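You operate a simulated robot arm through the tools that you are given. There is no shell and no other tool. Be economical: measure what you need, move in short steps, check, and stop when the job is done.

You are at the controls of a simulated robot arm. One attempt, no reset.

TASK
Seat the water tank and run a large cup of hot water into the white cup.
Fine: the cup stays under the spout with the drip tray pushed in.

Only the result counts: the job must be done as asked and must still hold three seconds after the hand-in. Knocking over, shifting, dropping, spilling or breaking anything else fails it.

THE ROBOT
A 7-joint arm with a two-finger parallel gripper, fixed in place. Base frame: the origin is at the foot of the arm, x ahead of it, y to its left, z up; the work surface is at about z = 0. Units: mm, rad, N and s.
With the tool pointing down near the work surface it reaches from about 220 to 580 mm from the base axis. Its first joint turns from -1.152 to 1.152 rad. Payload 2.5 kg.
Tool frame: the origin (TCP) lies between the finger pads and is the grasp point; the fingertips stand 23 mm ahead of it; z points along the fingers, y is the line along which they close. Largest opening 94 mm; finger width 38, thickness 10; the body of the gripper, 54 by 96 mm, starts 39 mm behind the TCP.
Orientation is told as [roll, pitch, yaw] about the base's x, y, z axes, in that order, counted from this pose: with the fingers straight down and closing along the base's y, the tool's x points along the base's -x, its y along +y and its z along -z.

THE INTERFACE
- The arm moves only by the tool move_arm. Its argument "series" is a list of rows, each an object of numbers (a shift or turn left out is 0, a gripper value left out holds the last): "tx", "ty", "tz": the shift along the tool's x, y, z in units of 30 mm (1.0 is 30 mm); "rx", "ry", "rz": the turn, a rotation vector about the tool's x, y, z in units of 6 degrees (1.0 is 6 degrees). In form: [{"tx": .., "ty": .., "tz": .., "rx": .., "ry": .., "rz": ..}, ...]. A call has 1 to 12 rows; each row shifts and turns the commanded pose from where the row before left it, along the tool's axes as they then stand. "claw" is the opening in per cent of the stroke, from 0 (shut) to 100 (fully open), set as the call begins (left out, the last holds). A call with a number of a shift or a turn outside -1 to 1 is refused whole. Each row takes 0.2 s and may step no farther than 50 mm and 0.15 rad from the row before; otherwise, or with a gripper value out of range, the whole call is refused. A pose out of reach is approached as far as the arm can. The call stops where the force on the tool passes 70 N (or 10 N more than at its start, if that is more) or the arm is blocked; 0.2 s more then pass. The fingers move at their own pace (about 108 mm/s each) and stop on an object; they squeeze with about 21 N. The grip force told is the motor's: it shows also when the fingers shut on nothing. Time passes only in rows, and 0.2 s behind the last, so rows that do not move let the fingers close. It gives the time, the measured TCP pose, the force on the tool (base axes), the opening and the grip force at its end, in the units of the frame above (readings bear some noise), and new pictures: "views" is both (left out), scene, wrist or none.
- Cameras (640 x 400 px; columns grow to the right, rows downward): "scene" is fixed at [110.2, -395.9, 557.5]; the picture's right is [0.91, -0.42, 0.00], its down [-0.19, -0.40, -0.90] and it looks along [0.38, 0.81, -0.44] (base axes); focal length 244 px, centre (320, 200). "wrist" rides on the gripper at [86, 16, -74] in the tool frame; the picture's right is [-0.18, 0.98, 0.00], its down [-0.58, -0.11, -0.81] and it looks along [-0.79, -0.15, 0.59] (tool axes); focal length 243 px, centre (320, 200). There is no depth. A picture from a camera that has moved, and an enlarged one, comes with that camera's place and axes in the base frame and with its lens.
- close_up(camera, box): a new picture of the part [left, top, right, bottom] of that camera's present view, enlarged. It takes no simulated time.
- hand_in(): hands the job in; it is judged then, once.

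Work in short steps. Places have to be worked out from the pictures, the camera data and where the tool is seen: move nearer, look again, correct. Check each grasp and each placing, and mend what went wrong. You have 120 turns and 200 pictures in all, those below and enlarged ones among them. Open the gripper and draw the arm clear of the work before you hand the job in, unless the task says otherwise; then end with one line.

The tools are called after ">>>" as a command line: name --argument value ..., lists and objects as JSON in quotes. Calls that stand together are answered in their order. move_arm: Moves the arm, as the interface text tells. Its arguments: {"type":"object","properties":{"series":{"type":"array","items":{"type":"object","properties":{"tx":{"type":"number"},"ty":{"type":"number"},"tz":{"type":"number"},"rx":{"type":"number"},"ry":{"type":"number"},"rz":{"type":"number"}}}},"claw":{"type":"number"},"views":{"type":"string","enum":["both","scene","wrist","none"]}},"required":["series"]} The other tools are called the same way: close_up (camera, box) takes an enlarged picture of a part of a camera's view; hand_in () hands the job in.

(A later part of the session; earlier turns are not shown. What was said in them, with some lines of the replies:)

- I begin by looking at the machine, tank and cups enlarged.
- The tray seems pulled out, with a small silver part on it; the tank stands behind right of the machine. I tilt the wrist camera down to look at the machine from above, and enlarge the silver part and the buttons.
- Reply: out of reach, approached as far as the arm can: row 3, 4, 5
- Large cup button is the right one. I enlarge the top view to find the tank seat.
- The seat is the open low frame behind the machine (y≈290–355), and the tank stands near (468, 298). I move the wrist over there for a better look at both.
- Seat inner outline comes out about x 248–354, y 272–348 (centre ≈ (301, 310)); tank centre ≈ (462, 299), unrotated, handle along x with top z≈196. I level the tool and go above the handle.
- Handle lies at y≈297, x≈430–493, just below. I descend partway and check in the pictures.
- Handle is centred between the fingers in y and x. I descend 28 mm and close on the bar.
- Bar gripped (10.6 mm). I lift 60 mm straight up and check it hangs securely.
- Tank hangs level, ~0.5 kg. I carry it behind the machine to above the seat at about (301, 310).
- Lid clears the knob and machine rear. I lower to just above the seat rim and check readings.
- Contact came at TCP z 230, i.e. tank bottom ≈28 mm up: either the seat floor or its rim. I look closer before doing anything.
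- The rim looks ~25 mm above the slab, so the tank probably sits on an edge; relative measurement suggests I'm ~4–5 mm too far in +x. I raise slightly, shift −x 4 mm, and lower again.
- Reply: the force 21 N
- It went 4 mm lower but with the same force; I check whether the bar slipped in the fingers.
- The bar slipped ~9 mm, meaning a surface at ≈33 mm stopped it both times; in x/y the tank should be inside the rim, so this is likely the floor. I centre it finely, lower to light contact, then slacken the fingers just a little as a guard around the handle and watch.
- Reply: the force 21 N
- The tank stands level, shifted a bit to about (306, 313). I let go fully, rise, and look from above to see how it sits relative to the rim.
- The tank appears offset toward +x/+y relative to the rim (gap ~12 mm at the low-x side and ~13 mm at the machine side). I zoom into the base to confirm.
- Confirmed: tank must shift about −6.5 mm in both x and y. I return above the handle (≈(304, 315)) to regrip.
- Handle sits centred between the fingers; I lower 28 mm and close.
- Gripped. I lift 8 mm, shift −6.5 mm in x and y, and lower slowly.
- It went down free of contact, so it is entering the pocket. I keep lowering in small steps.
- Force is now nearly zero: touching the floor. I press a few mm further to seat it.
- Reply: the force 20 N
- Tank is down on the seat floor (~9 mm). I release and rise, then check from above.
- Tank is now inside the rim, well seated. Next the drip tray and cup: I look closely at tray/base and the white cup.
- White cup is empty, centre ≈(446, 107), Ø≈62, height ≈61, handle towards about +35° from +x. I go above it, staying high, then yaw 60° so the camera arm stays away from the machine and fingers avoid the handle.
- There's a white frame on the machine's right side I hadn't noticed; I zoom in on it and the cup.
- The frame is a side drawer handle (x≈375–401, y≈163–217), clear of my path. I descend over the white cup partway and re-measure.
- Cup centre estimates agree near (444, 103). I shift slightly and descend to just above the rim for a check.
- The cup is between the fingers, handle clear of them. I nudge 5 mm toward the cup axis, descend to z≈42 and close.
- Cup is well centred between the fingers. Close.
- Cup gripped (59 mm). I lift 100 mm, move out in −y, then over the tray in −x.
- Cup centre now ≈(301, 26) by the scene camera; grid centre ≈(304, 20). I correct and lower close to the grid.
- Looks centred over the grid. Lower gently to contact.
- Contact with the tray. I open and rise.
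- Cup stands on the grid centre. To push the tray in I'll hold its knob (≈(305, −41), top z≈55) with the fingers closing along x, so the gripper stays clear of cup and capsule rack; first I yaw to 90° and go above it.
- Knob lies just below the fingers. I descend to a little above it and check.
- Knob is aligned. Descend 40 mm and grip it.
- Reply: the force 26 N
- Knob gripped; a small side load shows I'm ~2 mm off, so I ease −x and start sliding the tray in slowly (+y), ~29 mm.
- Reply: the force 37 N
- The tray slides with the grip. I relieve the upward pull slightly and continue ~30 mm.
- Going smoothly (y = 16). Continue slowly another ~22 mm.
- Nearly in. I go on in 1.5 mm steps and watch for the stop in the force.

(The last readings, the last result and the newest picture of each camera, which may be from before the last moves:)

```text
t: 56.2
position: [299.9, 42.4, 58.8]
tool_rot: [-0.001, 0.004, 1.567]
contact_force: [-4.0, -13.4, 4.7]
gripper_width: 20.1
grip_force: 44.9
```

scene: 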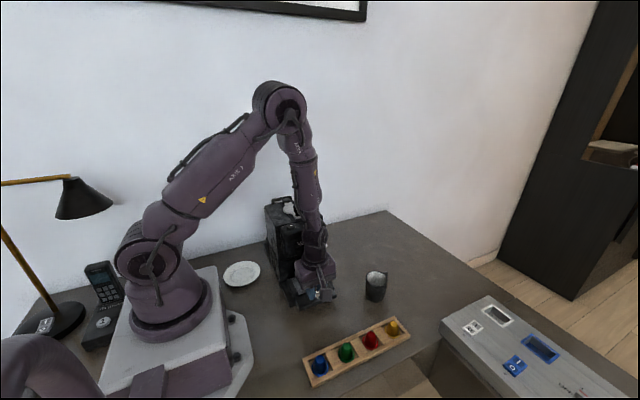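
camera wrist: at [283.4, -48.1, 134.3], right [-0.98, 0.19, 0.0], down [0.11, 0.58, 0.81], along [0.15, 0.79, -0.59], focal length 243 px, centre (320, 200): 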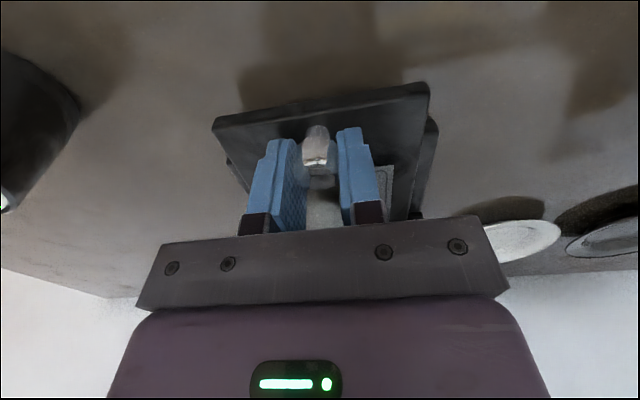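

A stop is being felt (Fy −13 N at y≈42.5). I push a little more to confirm.

>>> move_arm --series '[{"tx": -0.04}, {"tx": -0.04}, {}]' --views "both"

>>> close_up --camera "scene" --box '[265, 200, 361, 320]'

```text
t: 57.0
position: [299.8, 41.8, 60.0]
tool_rot: [-0.001, 0.009, 1.563]
contact_force: [-0.7, -33.6, 9.1]
gripper_width: 19.9
grip_force: 45.6
camera wrist: at [282.9, -43.7, 134.8], right [-0.98, 0.19, 0.0], down [0.11, 0.59, 0.8], along [0.16, 0.79, -0.6], focal length 243 px, centre (320, 200)
```

scene: 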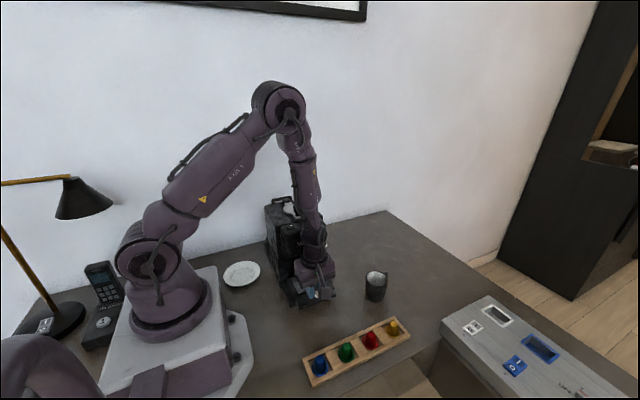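
wrist: 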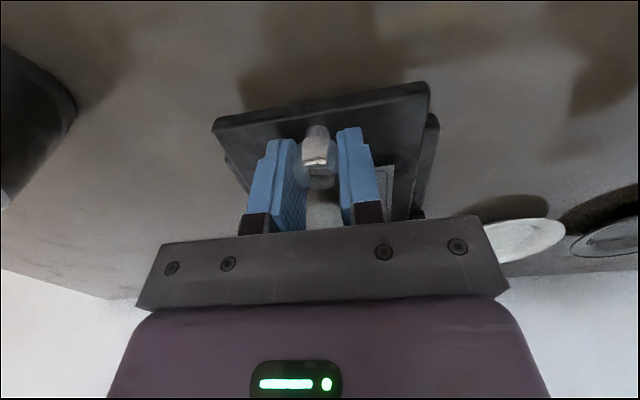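

```text
3.33 times, centred on (313, 260) of scene
camera zoom: at [110.1, -395.9, 557.5], right [0.91, -0.42, 0.0], down [-0.19, -0.4, -0.9], along [0.38, 0.81, -0.44], focal length 812 px, centre (343, 0)
```

zoom: 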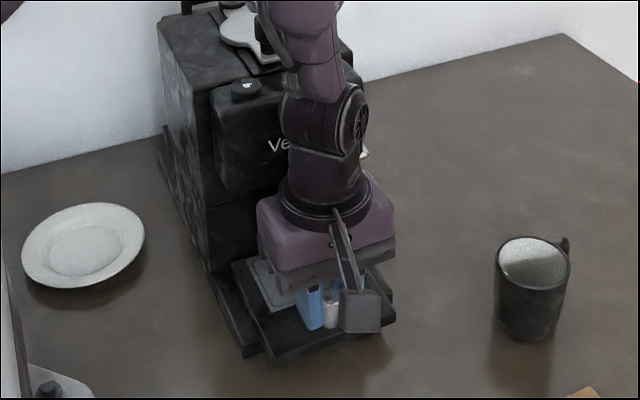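

Hard stop: tray is in (85 mm travel). I relieve, open, back out and rise, then inspect.

>>> move_arm --series '[{"tx": 0.12}, {}]' --views "none"

>>> move_arm --series '[{}, {}, {"tz": -0.4}, {"tx": 0.3, "tz": -0.8}, {"tx": 1, "tz": -0.8}, {"tx": 1, "tz": -0.9}, {"tx": 1, "tz": -0.9}, {"tx": 1, "tz": -0.9}]' --claw 50

>>> close_up --camera "scene" --box '[255, 190, 367, 320]'

>>> close_up --camera "wrist" --box '[220, 0, 440, 150]'

```text
t: 57.6
position: [299.8, 43.0, 58.7]
tool_rot: [-0.003, 0.002, 1.569]
contact_force: [-5.6, -13.3, 17.2]
gripper_width: 20.1
grip_force: 44.8
```

```text
t: 59.4
position: [293.0, -85.1, 205.0]
tool_rot: [-0.004, 0.002, 1.568]
contact_force: [0.1, -0.2, 0.2]
gripper_width: 47.0
grip_force: 0.0
camera wrist: at [278.1, -172.2, 279.1], right [-0.98, 0.19, 0.0], down [0.11, 0.58, 0.81], along [0.15, 0.79, -0.59], focal length 243 px, centre (320, 200)
```

scene: 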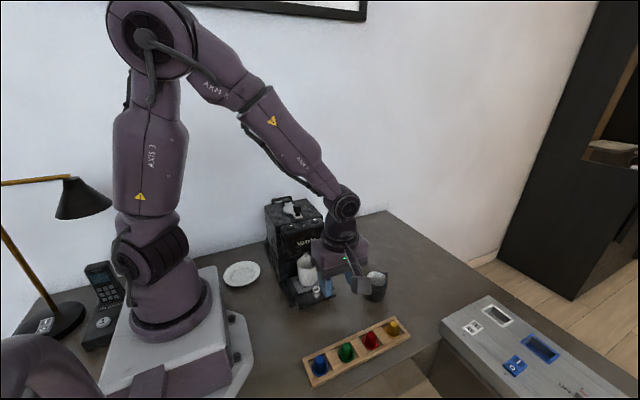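
wrist: 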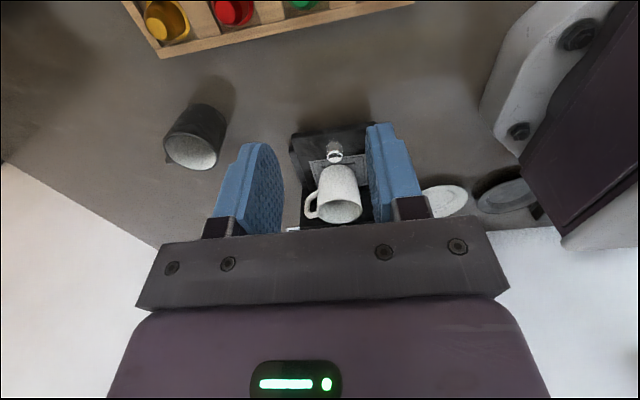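

```text
3.08 times, centred on (311, 255) of scene
camera zoom: at [110.2, -395.9, 557.5], right [0.91, -0.42, 0.0], down [-0.19, -0.4, -0.9], along [0.38, 0.81, -0.44], focal length 749 px, centre (348, 31)
```

zoom: 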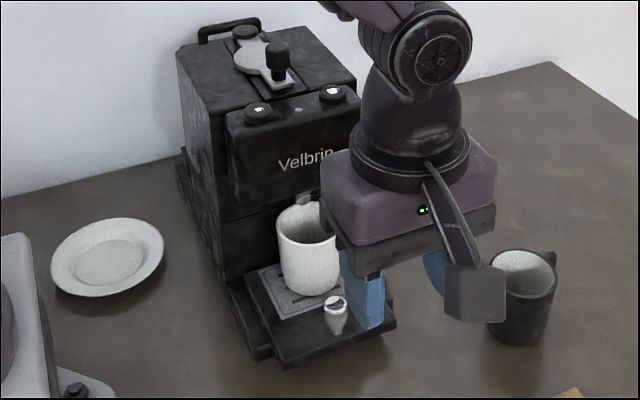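

```text
2.67 times, centred on (330, 75) of wrist
camera zoom: at [278.1, -172.2, 279.1], right [-0.98, 0.19, 0.0], down [0.11, 0.58, 0.81], along [0.15, 0.79, -0.59], focal length 647 px, centre (293, 533)
```

zoom: 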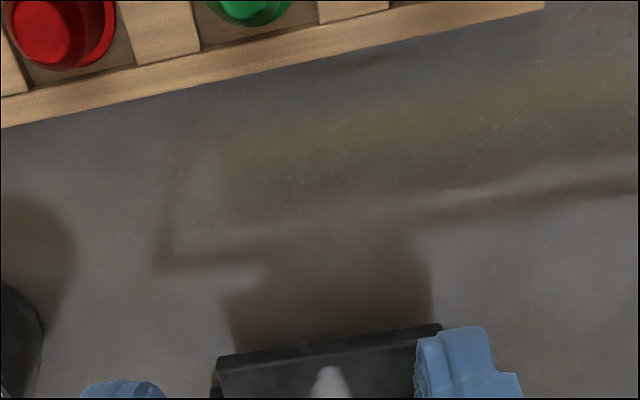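

Cup is under the spout and the tray in. I inspect closely.

>>> close_up --camera "scene" --box '[275, 230, 339, 320]'

>>> close_up --camera "scene" --box '[285, 205, 333, 235]'

>>> close_up --camera "wrist" --box '[270, 110, 390, 240]'

```text
4.44 times, centred on (307, 275) of scene
camera zoom: at [110.2, -395.9, 557.5], right [0.91, -0.42, 0.0], down [-0.19, -0.4, -0.9], along [0.38, 0.81, -0.44], focal length 1082 px, centre (378, -133)
```

zoom: 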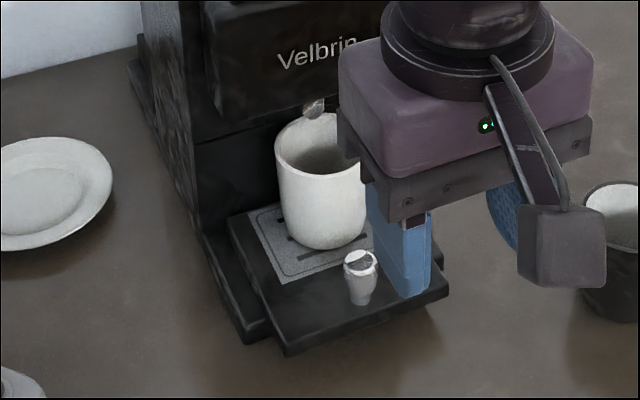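

```text
13.33 times, centred on (309, 220) of scene
camera zoom: at [110.2, -395.9, 557.5], right [0.91, -0.42, 0.0], down [-0.19, -0.4, -0.9], along [0.38, 0.81, -0.44], focal length 3247 px, centre (467, -67)
```

zoom: 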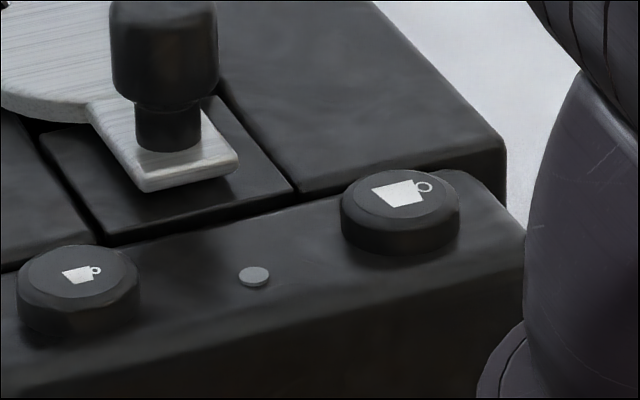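

```text
3.08 times, centred on (330, 175) of wrist
camera zoom: at [278.1, -172.2, 279.1], right [-0.98, 0.19, 0.0], down [0.11, 0.58, 0.81], along [0.15, 0.79, -0.59], focal length 746 px, centre (289, 277)
```

zoom: 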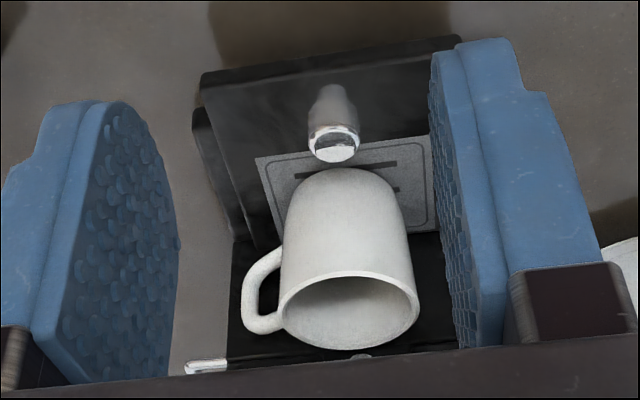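

Cup under the spout (~5 mm off-axis, fine), tray against its stop. Next the large-cup button (≈(334, 117, 224)). I close the fingers, rise and go above it.

>>> move_arm --series '[{"tz": -1}, {"tz": -1}, {"tz": -1}, {"tz": -1}, {"tx": -0.96, "ty": -0.195}, {"tx": -0.96, "ty": -0.195}, {"tx": -0.96, "ty": -0.195}, {"tx": -0.96, "ty": -0.195}, {"tx": -0.96, "ty": -0.195}, {"tx": -0.96, "ty": -0.195}, {"tx": -0.96, "ty": -0.195}, {}]' --claw 0

>>> close_up --camera "scene" --box '[275, 170, 355, 230]'

>>> close_up --camera "wrist" --box '[240, 0, 400, 200]'

```text
t: 62.0
position: [341.5, 114.8, 321.1]
tool_rot: [-0.003, 0.001, 1.57]
contact_force: [0.1, -0.9, -0.3]
gripper_width: 0.0
grip_force: 20.8
camera wrist: at [324.3, 28.4, 396.3], right [-0.98, 0.19, 0.0], down [0.11, 0.58, 0.81], along [0.15, 0.79, -0.59], focal length 243 px, centre (320, 200)
```

scene: 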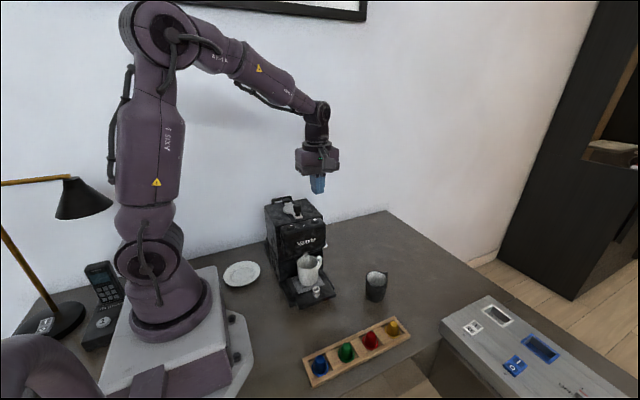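
wrist: 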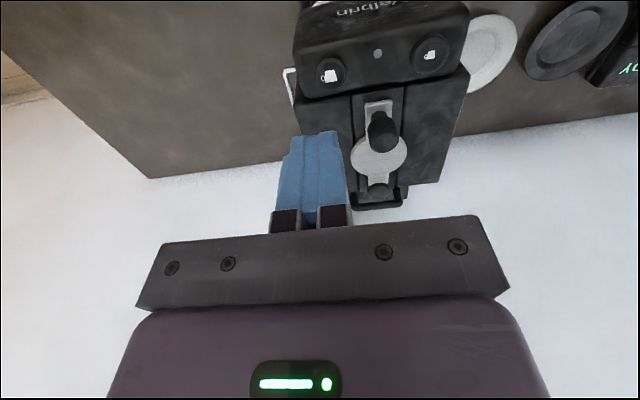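

```text
6.67 times, centred on (315, 200) of scene
camera zoom: at [110.2, -395.9, 557.5], right [0.91, -0.42, 0.0], down [-0.19, -0.4, -0.9], along [0.38, 0.81, -0.44], focal length 1624 px, centre (353, 200)
```

zoom: 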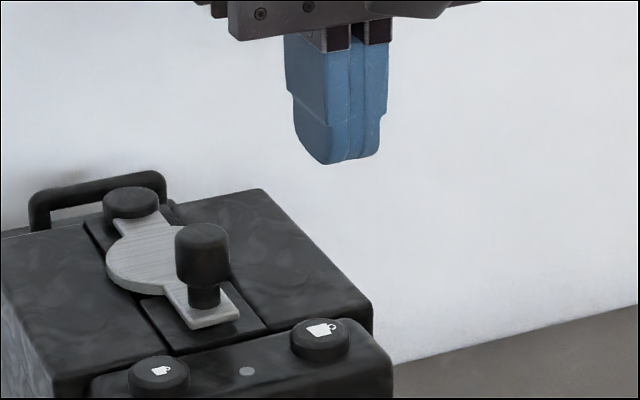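

```text
2.00 times, centred on (320, 100) of wrist
camera zoom: at [324.3, 28.4, 396.3], right [-0.98, 0.19, 0.0], down [0.11, 0.58, 0.81], along [0.15, 0.79, -0.59], focal length 485 px, centre (320, 400)
```

zoom: 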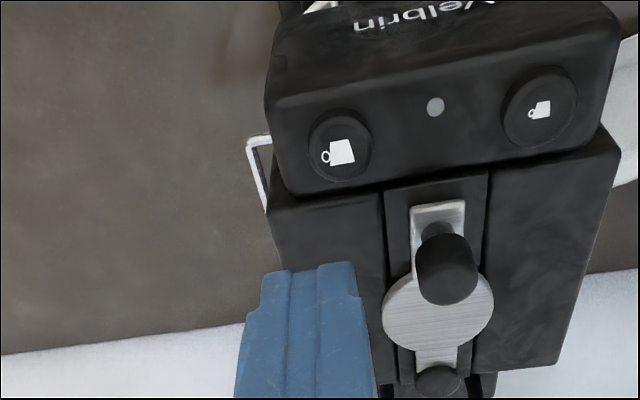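

Button is at ≈(334, 115). I align x and descend to just above it.

>>> move_arm --series '[{"ty": 0.24}, {"tz": 0.8}, {"tz": 0.8}, {"tz": 0.7}, {}]'

>>> close_up --camera "scene" --box '[275, 180, 355, 240]'

>>> close_up --camera "wrist" --box '[240, 50, 400, 200]'

```text
t: 63.2
position: [333.6, 114.0, 252.5]
tool_rot: [-0.004, 0.001, 1.568]
contact_force: [0.5, -0.3, -0.5]
gripper_width: 0.0
grip_force: 21.3
camera wrist: at [317.1, 26.7, 327.4], right [-0.98, 0.19, 0.0], down [0.11, 0.58, 0.81], along [0.15, 0.79, -0.59], focal length 243 px, centre (320, 200)
```

scene: 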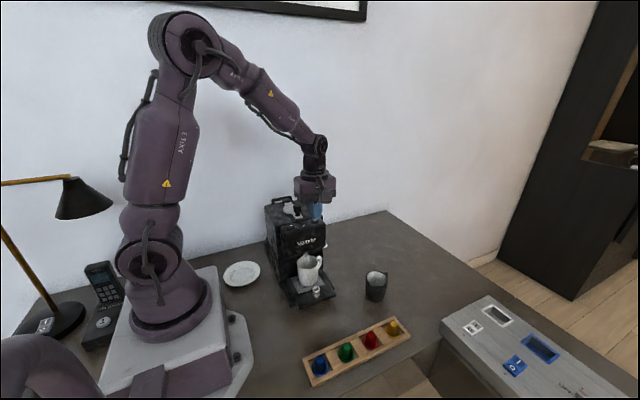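
wrist: 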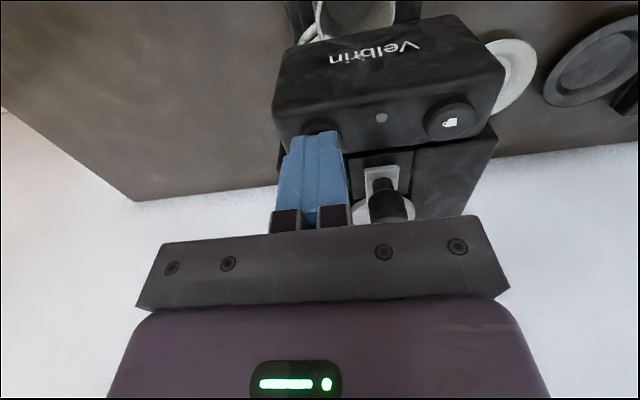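

```text
6.67 times, centred on (315, 210) of scene
camera zoom: at [110.2, -395.9, 557.5], right [0.91, -0.42, 0.0], down [-0.19, -0.4, -0.9], along [0.38, 0.81, -0.44], focal length 1624 px, centre (353, 133)
```

zoom: 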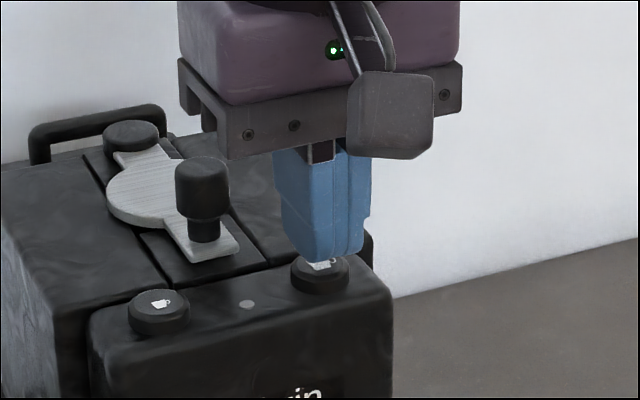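

```text
2.67 times, centred on (320, 125) of wrist
camera zoom: at [317.1, 26.7, 327.4], right [-0.98, 0.19, 0.0], down [0.11, 0.58, 0.81], along [0.15, 0.79, -0.59], focal length 647 px, centre (320, 400)
```

zoom: 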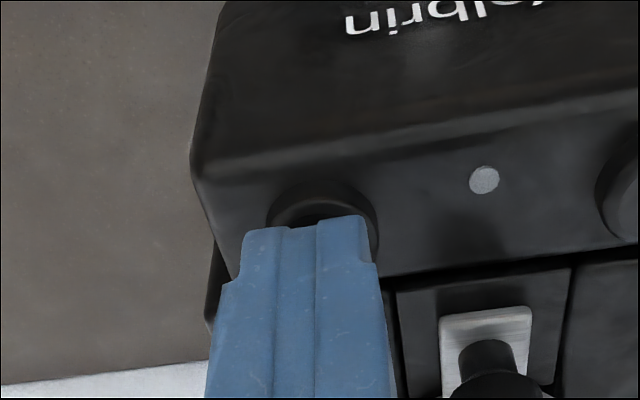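

Fingertip hovers over the button. I nudge 2.5 mm in −x and press down gently in small steps.

>>> move_arm --series '[{"ty": 0.08}, {"tz": 0.1}, {"tz": 0.1}, {"tz": 0.07}]' --views "none"

```text
t: 64.2
position: [332.3, 114.7, 243.8]
tool_rot: [-0.004, 0.001, 1.568]
contact_force: [-0.6, 0.0, 0.2]
gripper_width: 0.1
grip_force: 21.5
```

>>> move_arm --series '[{"tz": 0.07}, {"tz": 0.07}]' --views "scene"

>>> close_up --camera "scene" --box '[275, 190, 355, 300]'

```text
t: 64.8
position: [331.4, 113.2, 239.9]
tool_rot: [-0.004, 0.002, 1.567]
contact_force: [-2.0, -3.8, 11.3]
gripper_width: 0.1
grip_force: 21.8
```

scene: 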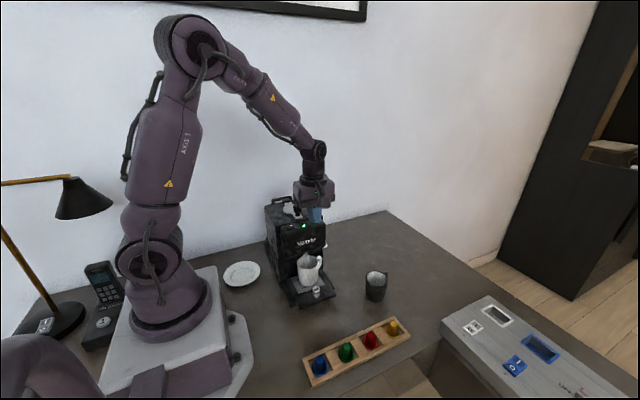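

```text
3.64 times, centred on (315, 245) of scene
camera zoom: at [110.1, -395.9, 557.5], right [0.91, -0.42, 0.0], down [-0.19, -0.4, -0.9], along [0.38, 0.81, -0.44], focal length 886 px, centre (338, 36)
```

zoom: 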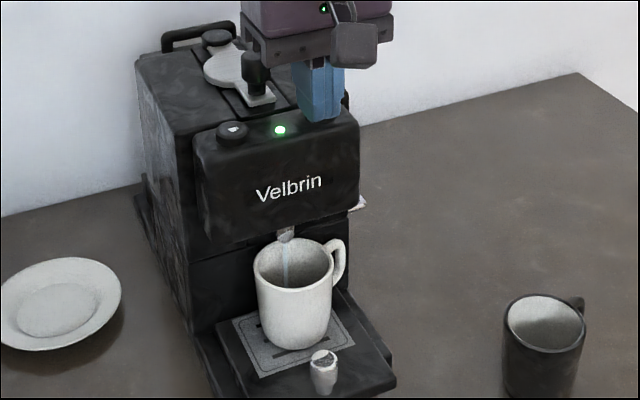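

Green light, water runs into the cup. I lift off the button and wait for the pour to finish.

>>> move_arm --series '[{"tz": -0.5}, {"tz": -0.9}, {"tz": -1}, {"tz": -1}, {}, {}, {}, {}, {}, {}, {}, {}]' --views "none"

>>> close_up --camera "scene" --box '[275, 200, 355, 300]'

```text
t: 67.4
position: [333.4, 116.5, 338.1]
tool_rot: [-0.005, 0.003, 1.57]
contact_force: [0.3, -0.4, 0.2]
gripper_width: 0.1
grip_force: 20.9
```

```text
4.00 times, centred on (315, 250) of scene
camera zoom: at [110.2, -395.9, 557.5], right [0.91, -0.42, 0.0], down [-0.19, -0.4, -0.9], along [0.38, 0.81, -0.44], focal length 974 px, centre (340, 0)
```

zoom: 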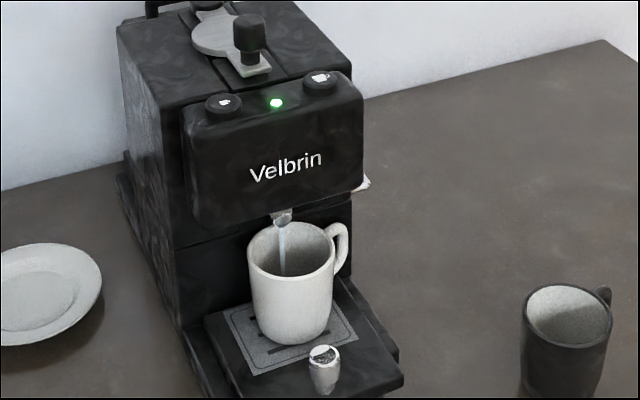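

Still running. I draw the arm back clear (opening the gripper) and keep waiting.

>>> move_arm --series '[{"tz": -1}, {"tx": 0.5, "tz": -0.5}, {"tx": 0.5}, {}, {}, {}, {}, {}, {}, {}, {}, {}]' --claw 50 --views "none"

>>> move_arm --series '[{}, {}, {}, {}, {}, {}, {}, {}, {}, {}, {}, {}]' --views "none"

>>> close_up --camera "scene" --box '[275, 200, 355, 300]'

```text
t: 70.0
position: [331.8, 84.7, 384.7]
tool_rot: [-0.002, 0.001, 1.57]
contact_force: [0.5, 0.9, -0.3]
gripper_width: 47.0
grip_force: 0.1
```

```text
t: 72.6
position: [332.0, 85.7, 384.2]
tool_rot: [-0.004, 0.001, 1.569]
contact_force: [0.7, -0.3, -0.4]
gripper_width: 47.2
grip_force: 0.0
```

```text
4.00 times, centred on (315, 250) of scene
camera zoom: at [110.2, -395.9, 557.5], right [0.91, -0.42, 0.0], down [-0.19, -0.4, -0.9], along [0.38, 0.81, -0.44], focal length 974 px, centre (340, 0)
```

zoom: 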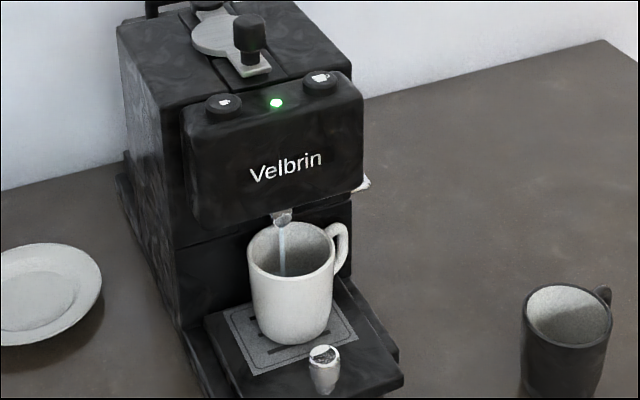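

Still pouring; keep waiting.

>>> move_arm --series '[{}, {}, {}, {}, {}, {}, {}, {}, {}, {}, {}, {}]' --views "none"

>>> move_arm --series '[{}, {}, {}, {}, {}, {}, {}, {}, {}, {}, {}, {}]' --views "none"

>>> move_arm --series '[{}, {}, {}, {}, {}, {}, {}, {}, {}, {}, {}, {}]' --views "none"

>>> close_up --camera "scene" --box '[275, 200, 355, 300]'

```text
t: 75.2
position: [331.2, 84.9, 384.8]
tool_rot: [-0.003, 0.004, 1.568]
contact_force: [0.1, 0.4, 0.0]
gripper_width: 47.2
grip_force: 0.2
```

```text
t: 77.8
position: [332.2, 84.2, 384.7]
tool_rot: [-0.004, 0.002, 1.57]
contact_force: [0.0, 0.1, 0.4]
gripper_width: 46.9
grip_force: 0.0
```

```text
t: 80.4
position: [330.7, 84.4, 385.2]
tool_rot: [-0.004, 0.001, 1.569]
contact_force: [0.6, 1.0, 0.4]
gripper_width: 47.0
grip_force: 0.1
```

```text
4.00 times, centred on (315, 250) of scene
camera zoom: at [110.2, -395.9, 557.5], right [0.91, -0.42, 0.0], down [-0.19, -0.4, -0.9], along [0.38, 0.81, -0.44], focal length 974 px, centre (340, 0)
```

zoom: 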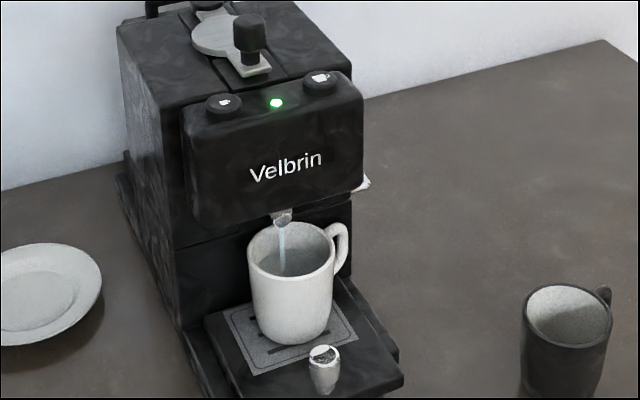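

The level is rising; I continue to wait, checking regularly.

>>> move_arm --series '[{}, {}, {}, {}, {}, {}, {}, {}, {}, {}, {}, {}]' --views "none"

>>> move_arm --series '[{}, {}, {}, {}, {}, {}, {}, {}, {}, {}, {}, {}]' --views "none"

>>> move_arm --series '[{}, {}, {}, {}, {}, {}, {}, {}, {}, {}, {}, {}]' --views "none"

>>> close_up --camera "scene" --box '[275, 200, 355, 300]'

```text
t: 83.0
position: [331.9, 85.7, 384.6]
tool_rot: [-0.004, 0.001, 1.569]
contact_force: [0.7, -0.5, -0.3]
gripper_width: 47.2
grip_force: 0.1
```

```text
t: 85.6
position: [331.3, 85.3, 384.6]
tool_rot: [-0.004, 0.002, 1.569]
contact_force: [-0.3, 0.1, -0.5]
gripper_width: 47.2
grip_force: 0.3
```

```text
t: 88.2
position: [332.3, 86.2, 385.1]
tool_rot: [-0.003, 0.002, 1.569]
contact_force: [-0.4, -0.2, -0.2]
gripper_width: 47.1
grip_force: 0.1
```

```text
4.00 times, centred on (315, 250) of scene
camera zoom: at [110.2, -395.9, 557.5], right [0.91, -0.42, 0.0], down [-0.19, -0.4, -0.9], along [0.38, 0.81, -0.44], focal length 974 px, centre (340, 0)
```

zoom: 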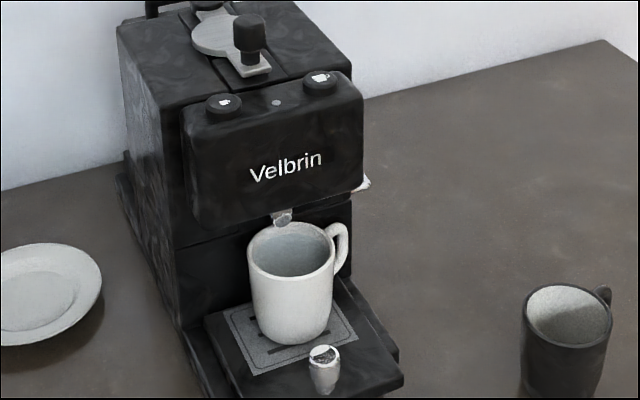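

The pour has ended (light off, cup full), with cup and tray in place, gripper open and arm clear above. Handing in.

>>> hand_in

```text
The job is handed in.
```

The water tank is seated, the drip tray is pushed in, and the white cup stands under the spout with a finished large pour of hot water; I saw no spills, and nothing else looked moved.
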